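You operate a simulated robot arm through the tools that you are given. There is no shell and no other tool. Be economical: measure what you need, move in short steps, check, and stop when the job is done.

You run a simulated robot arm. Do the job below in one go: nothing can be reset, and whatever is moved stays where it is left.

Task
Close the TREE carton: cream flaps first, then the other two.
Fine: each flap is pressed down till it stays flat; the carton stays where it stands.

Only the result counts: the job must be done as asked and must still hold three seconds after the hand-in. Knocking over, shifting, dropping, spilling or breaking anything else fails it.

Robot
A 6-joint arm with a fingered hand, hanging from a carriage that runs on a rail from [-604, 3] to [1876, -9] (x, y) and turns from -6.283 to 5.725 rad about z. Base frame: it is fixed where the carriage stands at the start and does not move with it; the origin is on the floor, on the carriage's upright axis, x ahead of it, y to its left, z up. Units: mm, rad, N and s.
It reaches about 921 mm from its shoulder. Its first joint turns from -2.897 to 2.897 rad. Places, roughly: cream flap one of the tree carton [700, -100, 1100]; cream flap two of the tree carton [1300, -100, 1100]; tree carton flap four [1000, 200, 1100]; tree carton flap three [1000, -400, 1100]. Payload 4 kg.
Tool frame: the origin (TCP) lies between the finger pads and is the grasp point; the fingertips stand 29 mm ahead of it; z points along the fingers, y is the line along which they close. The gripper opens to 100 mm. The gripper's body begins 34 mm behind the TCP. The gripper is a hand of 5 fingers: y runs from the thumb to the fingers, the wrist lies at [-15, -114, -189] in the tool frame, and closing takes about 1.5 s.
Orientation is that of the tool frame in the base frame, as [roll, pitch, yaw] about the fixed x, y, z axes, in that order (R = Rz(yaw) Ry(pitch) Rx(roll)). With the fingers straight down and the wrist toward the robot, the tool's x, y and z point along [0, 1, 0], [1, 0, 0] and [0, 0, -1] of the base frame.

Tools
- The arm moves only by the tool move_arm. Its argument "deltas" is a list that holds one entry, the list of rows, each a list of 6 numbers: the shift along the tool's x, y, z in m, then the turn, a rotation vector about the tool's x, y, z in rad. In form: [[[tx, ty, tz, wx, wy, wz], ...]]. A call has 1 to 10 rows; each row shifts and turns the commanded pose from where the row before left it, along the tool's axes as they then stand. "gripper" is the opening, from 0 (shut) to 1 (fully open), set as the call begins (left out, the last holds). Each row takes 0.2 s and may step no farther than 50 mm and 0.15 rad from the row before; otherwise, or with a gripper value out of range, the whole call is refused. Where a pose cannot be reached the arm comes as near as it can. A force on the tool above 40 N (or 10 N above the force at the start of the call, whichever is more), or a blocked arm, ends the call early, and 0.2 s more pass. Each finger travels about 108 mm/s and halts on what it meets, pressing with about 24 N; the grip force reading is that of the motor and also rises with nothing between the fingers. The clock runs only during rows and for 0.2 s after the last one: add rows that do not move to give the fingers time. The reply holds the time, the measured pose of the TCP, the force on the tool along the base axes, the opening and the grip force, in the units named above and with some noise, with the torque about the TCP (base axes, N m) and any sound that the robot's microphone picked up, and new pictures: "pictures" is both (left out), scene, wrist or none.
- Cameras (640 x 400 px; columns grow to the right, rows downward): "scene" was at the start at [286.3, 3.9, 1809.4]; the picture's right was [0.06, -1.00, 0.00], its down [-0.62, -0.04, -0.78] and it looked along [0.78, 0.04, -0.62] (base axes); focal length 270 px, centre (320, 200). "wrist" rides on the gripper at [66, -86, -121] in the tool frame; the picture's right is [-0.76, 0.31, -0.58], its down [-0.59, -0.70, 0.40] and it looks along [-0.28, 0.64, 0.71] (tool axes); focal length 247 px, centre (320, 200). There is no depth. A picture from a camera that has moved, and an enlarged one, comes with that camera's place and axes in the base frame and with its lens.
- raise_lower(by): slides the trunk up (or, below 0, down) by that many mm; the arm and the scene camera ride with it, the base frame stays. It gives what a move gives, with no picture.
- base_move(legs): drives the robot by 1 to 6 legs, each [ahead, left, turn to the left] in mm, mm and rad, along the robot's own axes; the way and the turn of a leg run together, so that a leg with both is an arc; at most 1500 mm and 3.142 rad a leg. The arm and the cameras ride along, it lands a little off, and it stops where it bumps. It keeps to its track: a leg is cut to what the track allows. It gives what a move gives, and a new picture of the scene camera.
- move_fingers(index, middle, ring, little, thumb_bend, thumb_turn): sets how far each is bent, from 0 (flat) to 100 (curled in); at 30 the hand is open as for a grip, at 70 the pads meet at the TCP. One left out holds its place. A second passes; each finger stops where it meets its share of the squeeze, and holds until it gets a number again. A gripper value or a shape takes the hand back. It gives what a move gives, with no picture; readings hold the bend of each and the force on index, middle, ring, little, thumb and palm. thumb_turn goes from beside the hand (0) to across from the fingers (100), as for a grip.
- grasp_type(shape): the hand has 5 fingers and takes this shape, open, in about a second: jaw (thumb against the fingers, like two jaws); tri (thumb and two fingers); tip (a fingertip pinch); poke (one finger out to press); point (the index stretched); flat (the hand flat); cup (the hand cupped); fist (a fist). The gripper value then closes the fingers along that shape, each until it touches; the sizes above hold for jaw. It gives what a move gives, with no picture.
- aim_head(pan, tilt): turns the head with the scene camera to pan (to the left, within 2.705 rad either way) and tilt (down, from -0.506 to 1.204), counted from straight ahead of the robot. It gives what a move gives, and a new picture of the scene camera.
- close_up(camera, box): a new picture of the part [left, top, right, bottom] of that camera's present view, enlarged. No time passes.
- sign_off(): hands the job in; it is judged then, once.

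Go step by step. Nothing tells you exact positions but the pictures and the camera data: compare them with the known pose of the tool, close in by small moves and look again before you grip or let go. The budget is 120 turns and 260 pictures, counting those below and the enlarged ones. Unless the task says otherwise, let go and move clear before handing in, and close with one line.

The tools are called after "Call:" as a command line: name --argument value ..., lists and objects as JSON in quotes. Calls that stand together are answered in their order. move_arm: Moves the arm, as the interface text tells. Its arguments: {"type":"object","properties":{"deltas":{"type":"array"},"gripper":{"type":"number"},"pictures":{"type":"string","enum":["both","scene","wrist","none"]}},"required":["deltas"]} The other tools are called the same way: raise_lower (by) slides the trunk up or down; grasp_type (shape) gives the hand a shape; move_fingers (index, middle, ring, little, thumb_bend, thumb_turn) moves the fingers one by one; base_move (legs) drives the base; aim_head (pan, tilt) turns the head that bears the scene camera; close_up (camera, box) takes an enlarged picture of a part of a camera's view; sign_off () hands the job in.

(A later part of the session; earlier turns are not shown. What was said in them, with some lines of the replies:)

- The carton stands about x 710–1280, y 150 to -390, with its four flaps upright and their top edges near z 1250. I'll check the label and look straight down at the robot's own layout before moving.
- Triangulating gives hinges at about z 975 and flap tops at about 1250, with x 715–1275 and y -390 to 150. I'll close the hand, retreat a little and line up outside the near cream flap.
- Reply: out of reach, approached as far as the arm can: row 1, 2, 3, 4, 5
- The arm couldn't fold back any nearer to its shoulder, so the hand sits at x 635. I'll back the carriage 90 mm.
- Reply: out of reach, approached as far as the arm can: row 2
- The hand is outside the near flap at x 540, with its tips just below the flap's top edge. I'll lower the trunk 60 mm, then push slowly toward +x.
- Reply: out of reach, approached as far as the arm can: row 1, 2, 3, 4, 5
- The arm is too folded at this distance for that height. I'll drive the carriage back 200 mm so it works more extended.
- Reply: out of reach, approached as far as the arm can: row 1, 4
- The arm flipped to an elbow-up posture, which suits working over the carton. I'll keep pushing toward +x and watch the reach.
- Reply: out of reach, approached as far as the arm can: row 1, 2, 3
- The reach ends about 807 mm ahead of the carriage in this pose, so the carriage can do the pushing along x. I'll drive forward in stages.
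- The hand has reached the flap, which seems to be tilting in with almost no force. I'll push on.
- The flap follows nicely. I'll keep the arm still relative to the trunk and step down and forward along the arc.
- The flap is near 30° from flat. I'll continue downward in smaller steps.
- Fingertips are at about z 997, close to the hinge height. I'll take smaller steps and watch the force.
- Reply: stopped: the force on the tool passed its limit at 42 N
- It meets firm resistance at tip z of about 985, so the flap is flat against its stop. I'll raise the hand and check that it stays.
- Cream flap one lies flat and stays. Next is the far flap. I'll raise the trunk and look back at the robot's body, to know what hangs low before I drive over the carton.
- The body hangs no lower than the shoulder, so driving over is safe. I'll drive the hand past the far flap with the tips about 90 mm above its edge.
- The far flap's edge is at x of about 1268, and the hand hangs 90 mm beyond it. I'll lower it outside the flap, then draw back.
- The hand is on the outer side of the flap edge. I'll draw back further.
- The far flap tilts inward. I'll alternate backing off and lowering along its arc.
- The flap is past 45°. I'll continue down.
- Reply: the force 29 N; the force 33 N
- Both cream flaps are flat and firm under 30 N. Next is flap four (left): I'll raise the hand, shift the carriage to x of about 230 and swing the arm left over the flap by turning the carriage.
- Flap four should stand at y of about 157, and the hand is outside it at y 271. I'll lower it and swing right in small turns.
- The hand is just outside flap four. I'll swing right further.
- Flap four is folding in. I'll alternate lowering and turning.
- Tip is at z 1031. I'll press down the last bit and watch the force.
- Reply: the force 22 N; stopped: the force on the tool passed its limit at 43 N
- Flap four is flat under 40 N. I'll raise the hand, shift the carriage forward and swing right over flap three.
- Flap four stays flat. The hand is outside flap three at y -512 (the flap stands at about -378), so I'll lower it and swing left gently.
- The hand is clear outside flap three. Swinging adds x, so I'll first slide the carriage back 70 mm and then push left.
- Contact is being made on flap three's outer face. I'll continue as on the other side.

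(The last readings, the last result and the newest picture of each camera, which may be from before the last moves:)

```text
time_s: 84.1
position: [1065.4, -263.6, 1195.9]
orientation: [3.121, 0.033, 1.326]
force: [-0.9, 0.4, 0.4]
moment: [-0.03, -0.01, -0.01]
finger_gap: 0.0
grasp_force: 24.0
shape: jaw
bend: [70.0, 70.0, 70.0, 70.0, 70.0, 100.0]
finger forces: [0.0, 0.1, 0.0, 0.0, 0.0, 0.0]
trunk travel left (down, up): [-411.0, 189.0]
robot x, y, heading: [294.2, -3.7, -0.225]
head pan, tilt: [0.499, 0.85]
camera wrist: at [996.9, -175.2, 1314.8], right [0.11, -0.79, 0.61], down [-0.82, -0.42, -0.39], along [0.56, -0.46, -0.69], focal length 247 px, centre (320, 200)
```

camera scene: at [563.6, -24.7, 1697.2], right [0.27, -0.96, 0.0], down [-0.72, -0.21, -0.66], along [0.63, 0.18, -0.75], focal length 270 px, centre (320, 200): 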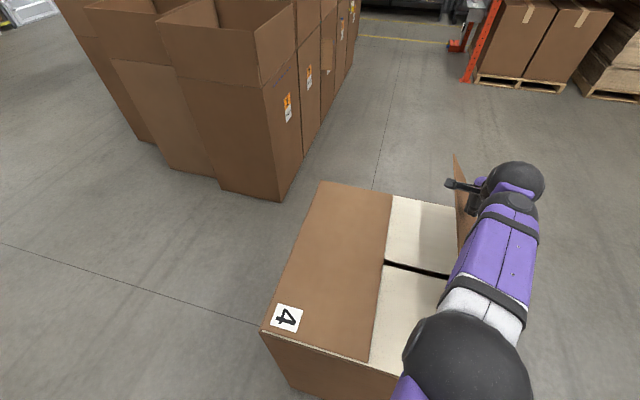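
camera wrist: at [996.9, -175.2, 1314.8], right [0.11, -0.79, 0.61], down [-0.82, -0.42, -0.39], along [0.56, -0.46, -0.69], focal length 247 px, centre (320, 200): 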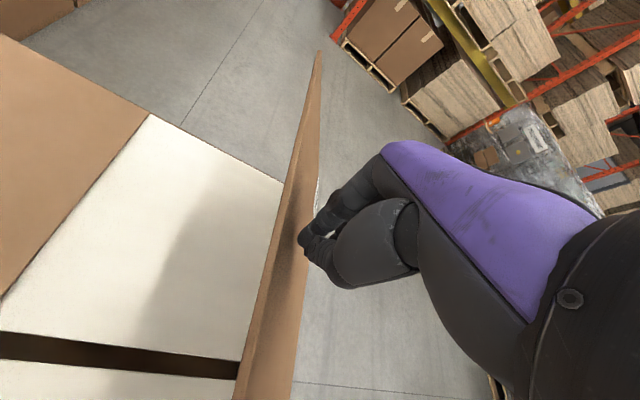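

It's folding well. I'll continue lowering and turning.

Call:
raise_lower --by -40

Call:
base_move --legs '[[0, 0, 0.05]]'

Call:
raise_lower --by -45

Call:
move_arm --deltas '[[[0, 0, 0, 0, 0, 0]]]' --pictures "wrist"

```text
time_s: 85.0
position: [1065.2, -263.3, 1156.5]
orientation: [3.12, 0.034, 1.326]
force: [0.1, 0.1, 0.5]
moment: [-0.01, -0.03, 0.01]
finger_gap: 0.0
grasp_force: 24.2
shape: jaw
bend: [70.0, 70.0, 70.0, 70.0, 70.0, 100.0]
finger forces: [0.0, 0.1, 0.0, 0.0, 0.1, 0.0]
trunk travel left (down, up): [-371.0, 229.0]
robot x, y, heading: [293.1, -1.8, -0.219]
head pan, tilt: [0.499, 0.85]
```

```text
time_s: 85.8
position: [1076.6, -223.7, 1157.2]
orientation: [3.12, 0.032, 1.376]
force: [1.0, -0.4, 0.1]
moment: [0.02, 0.0, -0.02]
finger_gap: 0.0
grasp_force: 23.5
shape: jaw
bend: [70.0, 70.0, 70.0, 70.0, 70.0, 100.0]
finger forces: [0.0, 0.0, 0.0, 0.0, 0.0, 0.0]
trunk travel left (down, up): [-371.0, 229.0]
robot x, y, heading: [292.8, -0.4, -0.172]
head pan, tilt: [0.499, 0.85]
camera scene: at [564.4, -11.2, 1657.2], right [0.32, -0.95, 0.0], down [-0.71, -0.24, -0.66], along [0.62, 0.21, -0.75], focal length 270 px, centre (320, 200)
```

scene: 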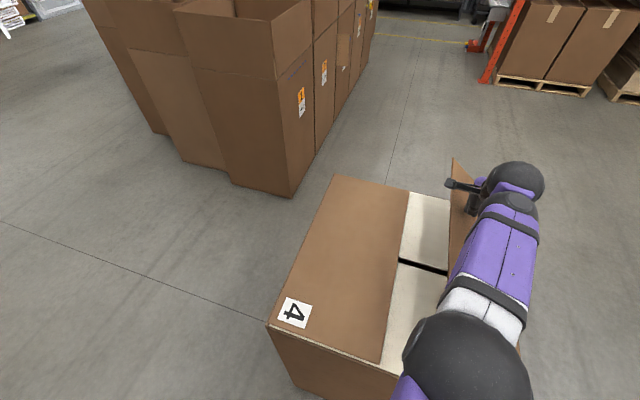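

```text
time_s: 86.6
position: [1077.1, -224.8, 1112.3]
orientation: [3.121, 0.034, 1.376]
force: [0.3, 0.0, -1.1]
moment: [-0.01, -0.01, 0.01]
finger_gap: 0.3
grasp_force: 23.7
shape: jaw
bend: [70.0, 70.0, 70.0, 70.0, 70.0, 100.0]
finger forces: [0.0, 0.0, 0.0, 0.0, 0.0, 0.0]
trunk travel left (down, up): [-326.0, 274.0]
robot x, y, heading: [291.2, -0.7, -0.172]
head pan, tilt: [0.499, 0.85]
```

```text
time_s: 87.0
position: [1077.0, -224.2, 1111.8]
orientation: [3.119, 0.033, 1.377]
force: [-0.1, 0.2, 0.3]
moment: [0.0, 0.03, 0.02]
finger_gap: 0.1
grasp_force: 24.3
shape: jaw
bend: [70.0, 70.0, 70.0, 70.0, 70.0, 100.0]
finger forces: [0.0, 0.0, 0.0, 0.0, 0.0, 0.1]
trunk travel left (down, up): [-326.0, 274.0]
robot x, y, heading: [292.6, -0.4, -0.172]
head pan, tilt: [0.499, 0.85]
camera wrist: at [1004.7, -139.9, 1229.7], right [0.15, -0.78, 0.61], down [-0.8, -0.46, -0.39], along [0.58, -0.43, -0.69], focal length 247 px, centre (320, 200)
```

wrist: 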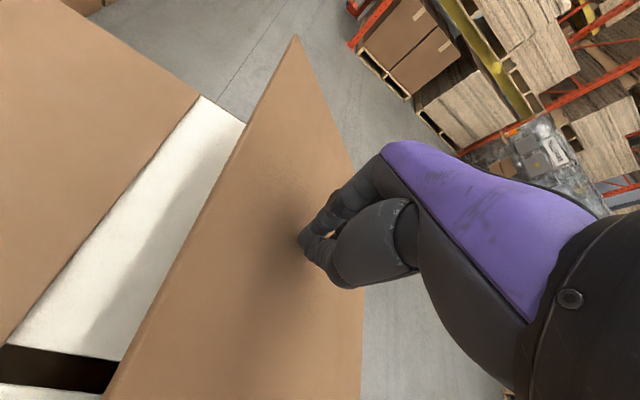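

The hand is on top of flap three's outer face now. I'll press it down in decreasing steps.

Call:
base_move --legs '[[0, 0, 0.03]]'

Call:
raise_lower --by -45

Call:
raise_lower --by -30

Call:
raise_lower --by -12

Call:
raise_lower --by -7

Call:
raise_lower --by -5

Call:
move_arm --deltas '[[[0, 0, 0, 0, 0, 0]]]'

```text
time_s: 87.8
position: [1082.6, -200.2, 1112.0]
orientation: [3.122, 0.035, 1.406]
force: [0.0, 0.4, 0.9]
moment: [0.01, 0.01, -0.02]
finger_gap: 0.2
grasp_force: 24.1
shape: jaw
bend: [70.0, 70.0, 70.0, 70.0, 70.0, 100.0]
finger forces: [0.0, 0.0, 0.0, 0.0, 0.0, 0.1]
trunk travel left (down, up): [-326.0, 274.0]
robot x, y, heading: [292.8, 0.1, -0.136]
head pan, tilt: [0.499, 0.85]
camera scene: at [564.5, -3.0, 1612.2], right [0.35, -0.94, 0.0], down [-0.7, -0.26, -0.66], along [0.62, 0.23, -0.75], focal length 270 px, centre (320, 200)
```

scene: 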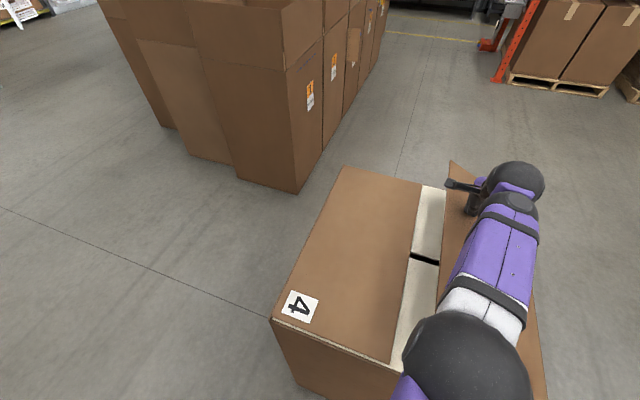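

```text
time_s: 88.7
position: [1083.6, -200.1, 1068.6]
orientation: [3.121, 0.032, 1.407]
force: [0.1, 0.1, 0.9]
moment: [-0.06, 0.0, 0.0]
finger_gap: 0.1
grasp_force: 24.2
shape: jaw
bend: [70.0, 70.0, 70.0, 70.0, 70.0, 100.0]
finger forces: [0.1, 0.1, 0.0, 0.0, 0.1, 0.0]
trunk travel left (down, up): [-281.0, 319.0]
robot x, y, heading: [291.5, -6.8, -0.142]
head pan, tilt: [0.499, 0.85]
```

```text
time_s: 89.4
position: [1083.9, -200.8, 1035.8]
orientation: [3.119, 0.033, 1.406]
force: [0.9, 0.1, 0.2]
moment: [0.03, 0.03, 0.01]
finger_gap: 0.1
grasp_force: 24.2
shape: jaw
bend: [70.0, 70.0, 70.0, 70.0, 70.0, 100.0]
finger forces: [0.0, 0.1, 0.1, 0.0, 0.1, 0.1]
trunk travel left (down, up): [-251.0, 349.0]
robot x, y, heading: [292.6, -0.1, -0.137]
head pan, tilt: [0.499, 0.85]
```

```text
time_s: 90.0
position: [1083.5, -199.9, 1024.8]
orientation: [3.119, 0.032, 1.406]
force: [0.3, 0.5, 0.2]
moment: [0.0, 0.05, 0.01]
finger_gap: 0.0
grasp_force: 23.9
shape: jaw
bend: [70.0, 70.0, 70.0, 70.0, 70.0, 100.0]
finger forces: [0.0, 0.0, 0.0, 0.0, 0.1, 0.0]
trunk travel left (down, up): [-239.0, 361.0]
robot x, y, heading: [290.8, -4.2, -0.141]
head pan, tilt: [0.499, 0.85]
```

```text
time_s: 90.6
position: [1083.6, -200.6, 1019.8]
orientation: [3.12, 0.034, 1.406]
force: [-2.1, 0.2, 8.1]
moment: [-0.02, 0.06, 0.03]
finger_gap: 0.3
grasp_force: 23.8
shape: jaw
bend: [70.0, 70.0, 70.0, 70.0, 70.0, 100.0]
finger forces: [0.0, 0.0, 0.0, 0.0, 0.1, 0.0]
trunk travel left (down, up): [-232.0, 368.0]
robot x, y, heading: [291.0, -3.7, -0.139]
head pan, tilt: [0.499, 0.85]
```

```text
time_s: 91.1
position: [1087.6, -201.6, 1019.5]
orientation: [3.112, 0.035, 1.407]
force: [-7.4, 0.8, 28.6]
moment: [-0.08, 0.18, -0.03]
finger_gap: 0.0
grasp_force: 23.8
shape: jaw
bend: [70.0, 70.0, 70.0, 70.0, 70.0, 100.0]
finger forces: [0.0, 0.1, 0.1, 0.0, 63.5, 0.0]
trunk travel left (down, up): [-227.0, 373.0]
robot x, y, heading: [295.3, 0.9, -0.138]
head pan, tilt: [0.499, 0.85]
```

```text
time_s: 91.5
position: [1086.5, -201.6, 1019.2]
orientation: [3.111, 0.034, 1.407]
force: [-6.3, 2.2, 32.3]
moment: [-0.05, 0.2, 0.01]
finger_gap: 0.0
grasp_force: 23.6
shape: jaw
bend: [70.0, 70.0, 70.0, 70.0, 70.0, 100.0]
finger forces: [0.1, 32.3, 0.1, 0.0, 0.0, 0.1]
trunk travel left (down, up): [-227.0, 373.0]
robot x, y, heading: [294.8, -0.9, -0.139]
head pan, tilt: [0.499, 0.85]
camera scene: at [566.0, -3.3, 1513.9], right [0.35, -0.94, 0.0], down [-0.7, -0.26, -0.66], along [0.62, 0.23, -0.75], focal length 270 px, centre (320, 200)
camera wrist: at [1011.5, -118.9, 1135.7], right [0.17, -0.77, 0.61], down [-0.78, -0.48, -0.4], along [0.6, -0.41, -0.68], focal length 247 px, centre (320, 200)
```

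scene: 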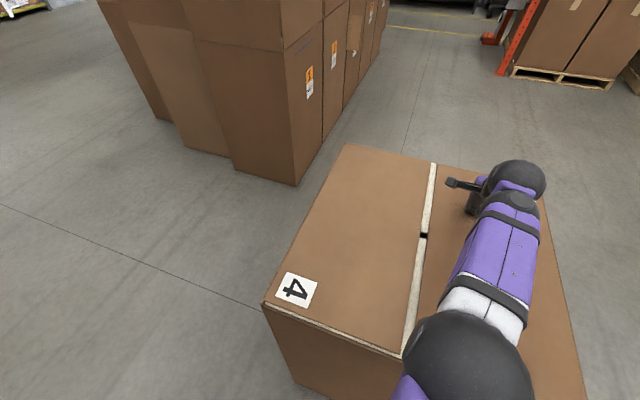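
wrist: 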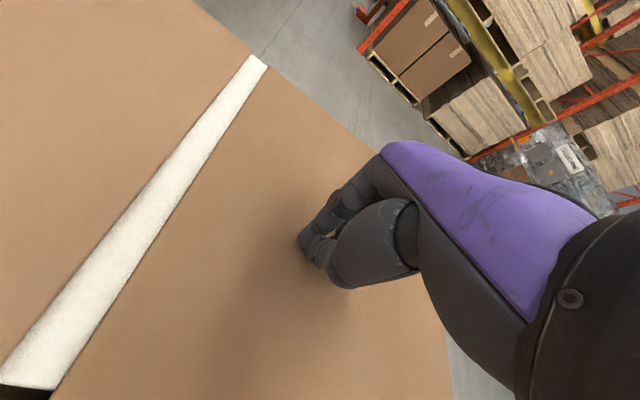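

Flap three is flat under 30 N. I'll raise the hand, swing it clear to the right and inspect everything.

Call:
raise_lower --by 365

Call:
base_move --legs '[[0, 0, 0.14], [-420, 0, 0]]'

Call:
aim_head --pan 0.0 --tilt 0.75

```text
time_s: 95.1
position: [1083.7, -200.8, 1377.4]
orientation: [3.122, 0.033, 1.407]
force: [0.3, -0.8, -0.5]
moment: [0.04, 0.0, 0.01]
finger_gap: 0.0
grasp_force: 23.7
shape: jaw
bend: [70.0, 70.0, 70.0, 70.0, 70.0, 100.0]
finger forces: [0.1, 0.0, 0.0, 0.0, 0.1, 0.0]
trunk travel left (down, up): [-592.0, 8.0]
robot x, y, heading: [292.5, 0.9, -0.14]
head pan, tilt: [0.499, 0.85]
```

```text
time_s: 98.3
position: [683.2, -87.4, 1378.6]
orientation: [3.121, 0.033, 1.545]
force: [-0.1, 0.2, -0.9]
moment: [-0.02, -0.02, -0.01]
finger_gap: 0.0
grasp_force: 24.4
shape: jaw
bend: [70.0, 70.0, 70.0, 70.0, 70.0, 100.0]
finger forces: [0.0, 0.1, 0.0, 0.1, 0.1, 0.1]
trunk travel left (down, up): [-592.0, 8.0]
robot x, y, heading: [-128.8, 2.5, -0.003]
head pan, tilt: [0.499, 0.85]
camera scene: at [141.7, 36.7, 1878.2], right [0.48, -0.88, 0.0], down [-0.66, -0.36, -0.66], along [0.58, 0.32, -0.75], focal length 270 px, centre (320, 200)
```

scene: 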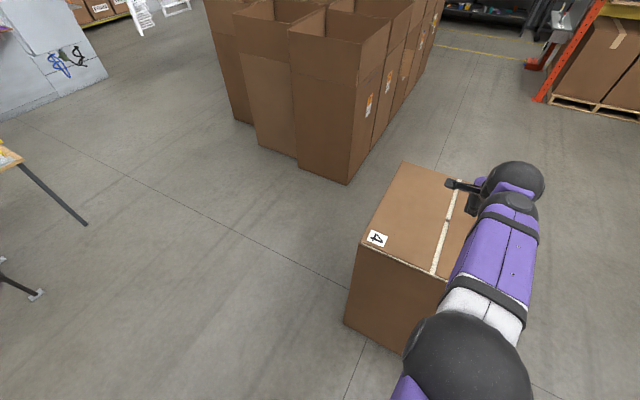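

```text
time_s: 99.2
position: [683.1, -86.5, 1377.4]
orientation: [3.121, 0.033, 1.546]
force: [-0.3, 0.0, -0.4]
moment: [-0.03, 0.02, 0.01]
finger_gap: 0.2
grasp_force: 24.2
shape: jaw
bend: [70.0, 70.0, 70.0, 70.0, 70.0, 100.0]
finger forces: [0.1, 0.1, 0.1, 0.1, 0.0, 0.0]
trunk travel left (down, up): [-592.0, 8.0]
robot x, y, heading: [-126.8, 0.3, -0.001]
head pan, tilt: [0.0, 0.75]
camera scene: at [155.9, -0.7, 1886.2], right [0.0, -1.0, 0.0], down [-0.68, 0.0, -0.73], along [0.73, 0.0, -0.68], focal length 270 px, centre (320, 200)
```

scene: 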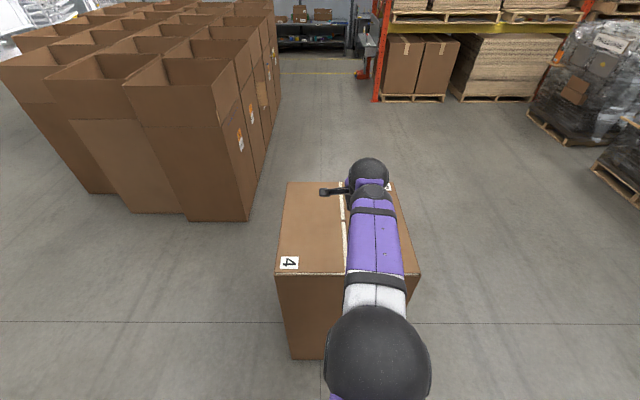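

The arm hides part of the carton, so I'll swing it further aside for a last look.

Call:
base_move --legs '[[0, 0, -0.8]]'

Call:
aim_head --pan 0.8 --tilt 0.7

Call:
close_up --camera "scene" --box '[220, 130, 480, 380]'

```text
time_s: 101.7
position: [380.3, -636.8, 1377.6]
orientation: [3.121, 0.033, 0.755]
force: [0.5, 0.0, 0.4]
moment: [0.04, -0.02, -0.04]
finger_gap: 0.0
grasp_force: 24.5
shape: jaw
bend: [70.0, 70.0, 70.0, 70.0, 70.0, 100.0]
finger forces: [0.0, 0.1, 0.0, 0.0, 0.1, 0.0]
trunk travel left (down, up): [-592.0, 8.0]
robot x, y, heading: [-127.3, -0.3, -0.792]
head pan, tilt: [0.0, 0.75]
camera scene: at [71.7, -201.8, 1886.3], right [-0.71, -0.7, 0.0], down [-0.48, 0.49, -0.73], along [0.51, -0.52, -0.68], focal length 270 px, centre (320, 200)
```

scene: 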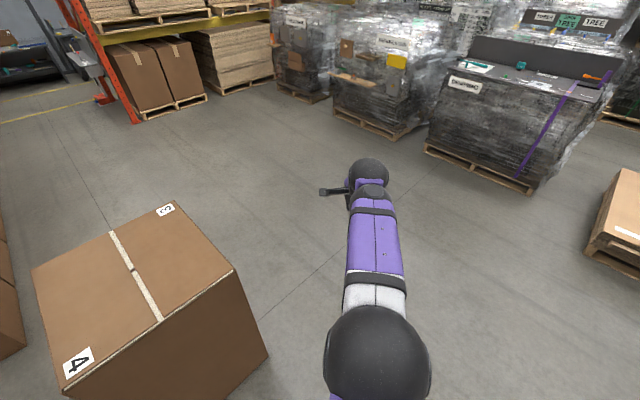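

```text
time_s: 102.8
position: [380.1, -638.0, 1378.0]
orientation: [3.12, 0.033, 0.755]
force: [-0.4, 0.0, 0.5]
moment: [-0.01, -0.02, -0.01]
finger_gap: 0.1
grasp_force: 23.8
shape: jaw
bend: [70.0, 70.0, 70.0, 70.0, 70.0, 100.0]
finger forces: [0.0, 0.1, 0.0, 0.0, 0.0, 0.0]
trunk travel left (down, up): [-592.0, 8.0]
robot x, y, heading: [-126.1, -1.3, -0.794]
head pan, tilt: [0.799, 0.7]
camera scene: at [98.4, -142.2, 1890.5], right [0.01, -1.0, 0.0], down [-0.64, 0.0, -0.76], along [0.76, 0.0, -0.64], focal length 270 px, centre (320, 200)
```

scene: 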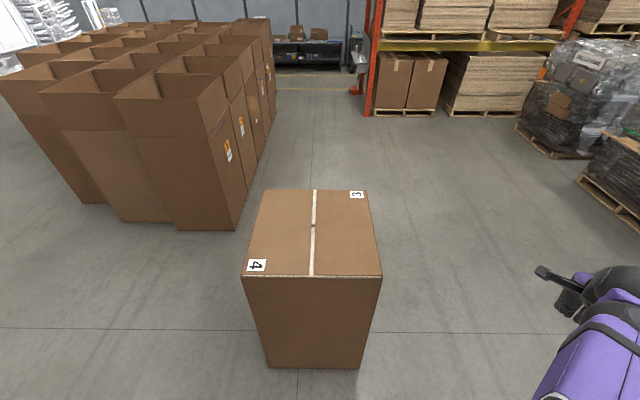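

```text
1.60 times, centred on (350, 255) of scene
camera zoom: at [98.4, -142.2, 1890.5], right [0.01, -1.0, 0.0], down [-0.64, 0.0, -0.76], along [0.76, 0.0, -0.64], focal length 431 px, centre (272, 112)
```

zoom: 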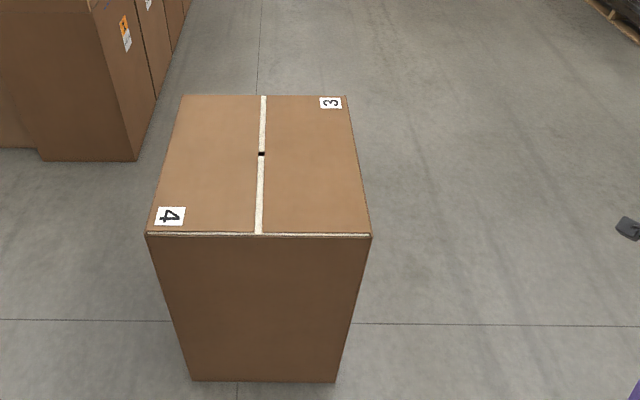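

All four flaps lie flat, the carton looks to be where it stood, and the hand is well clear. I'm handing in.

Call:
sign_off

```text
The job is handed in.
```

The TREE carton is closed: I folded the two cream flaps first, then flap four and flap three. In the last pictures all four lie flat and the carton looks to be where it stood.
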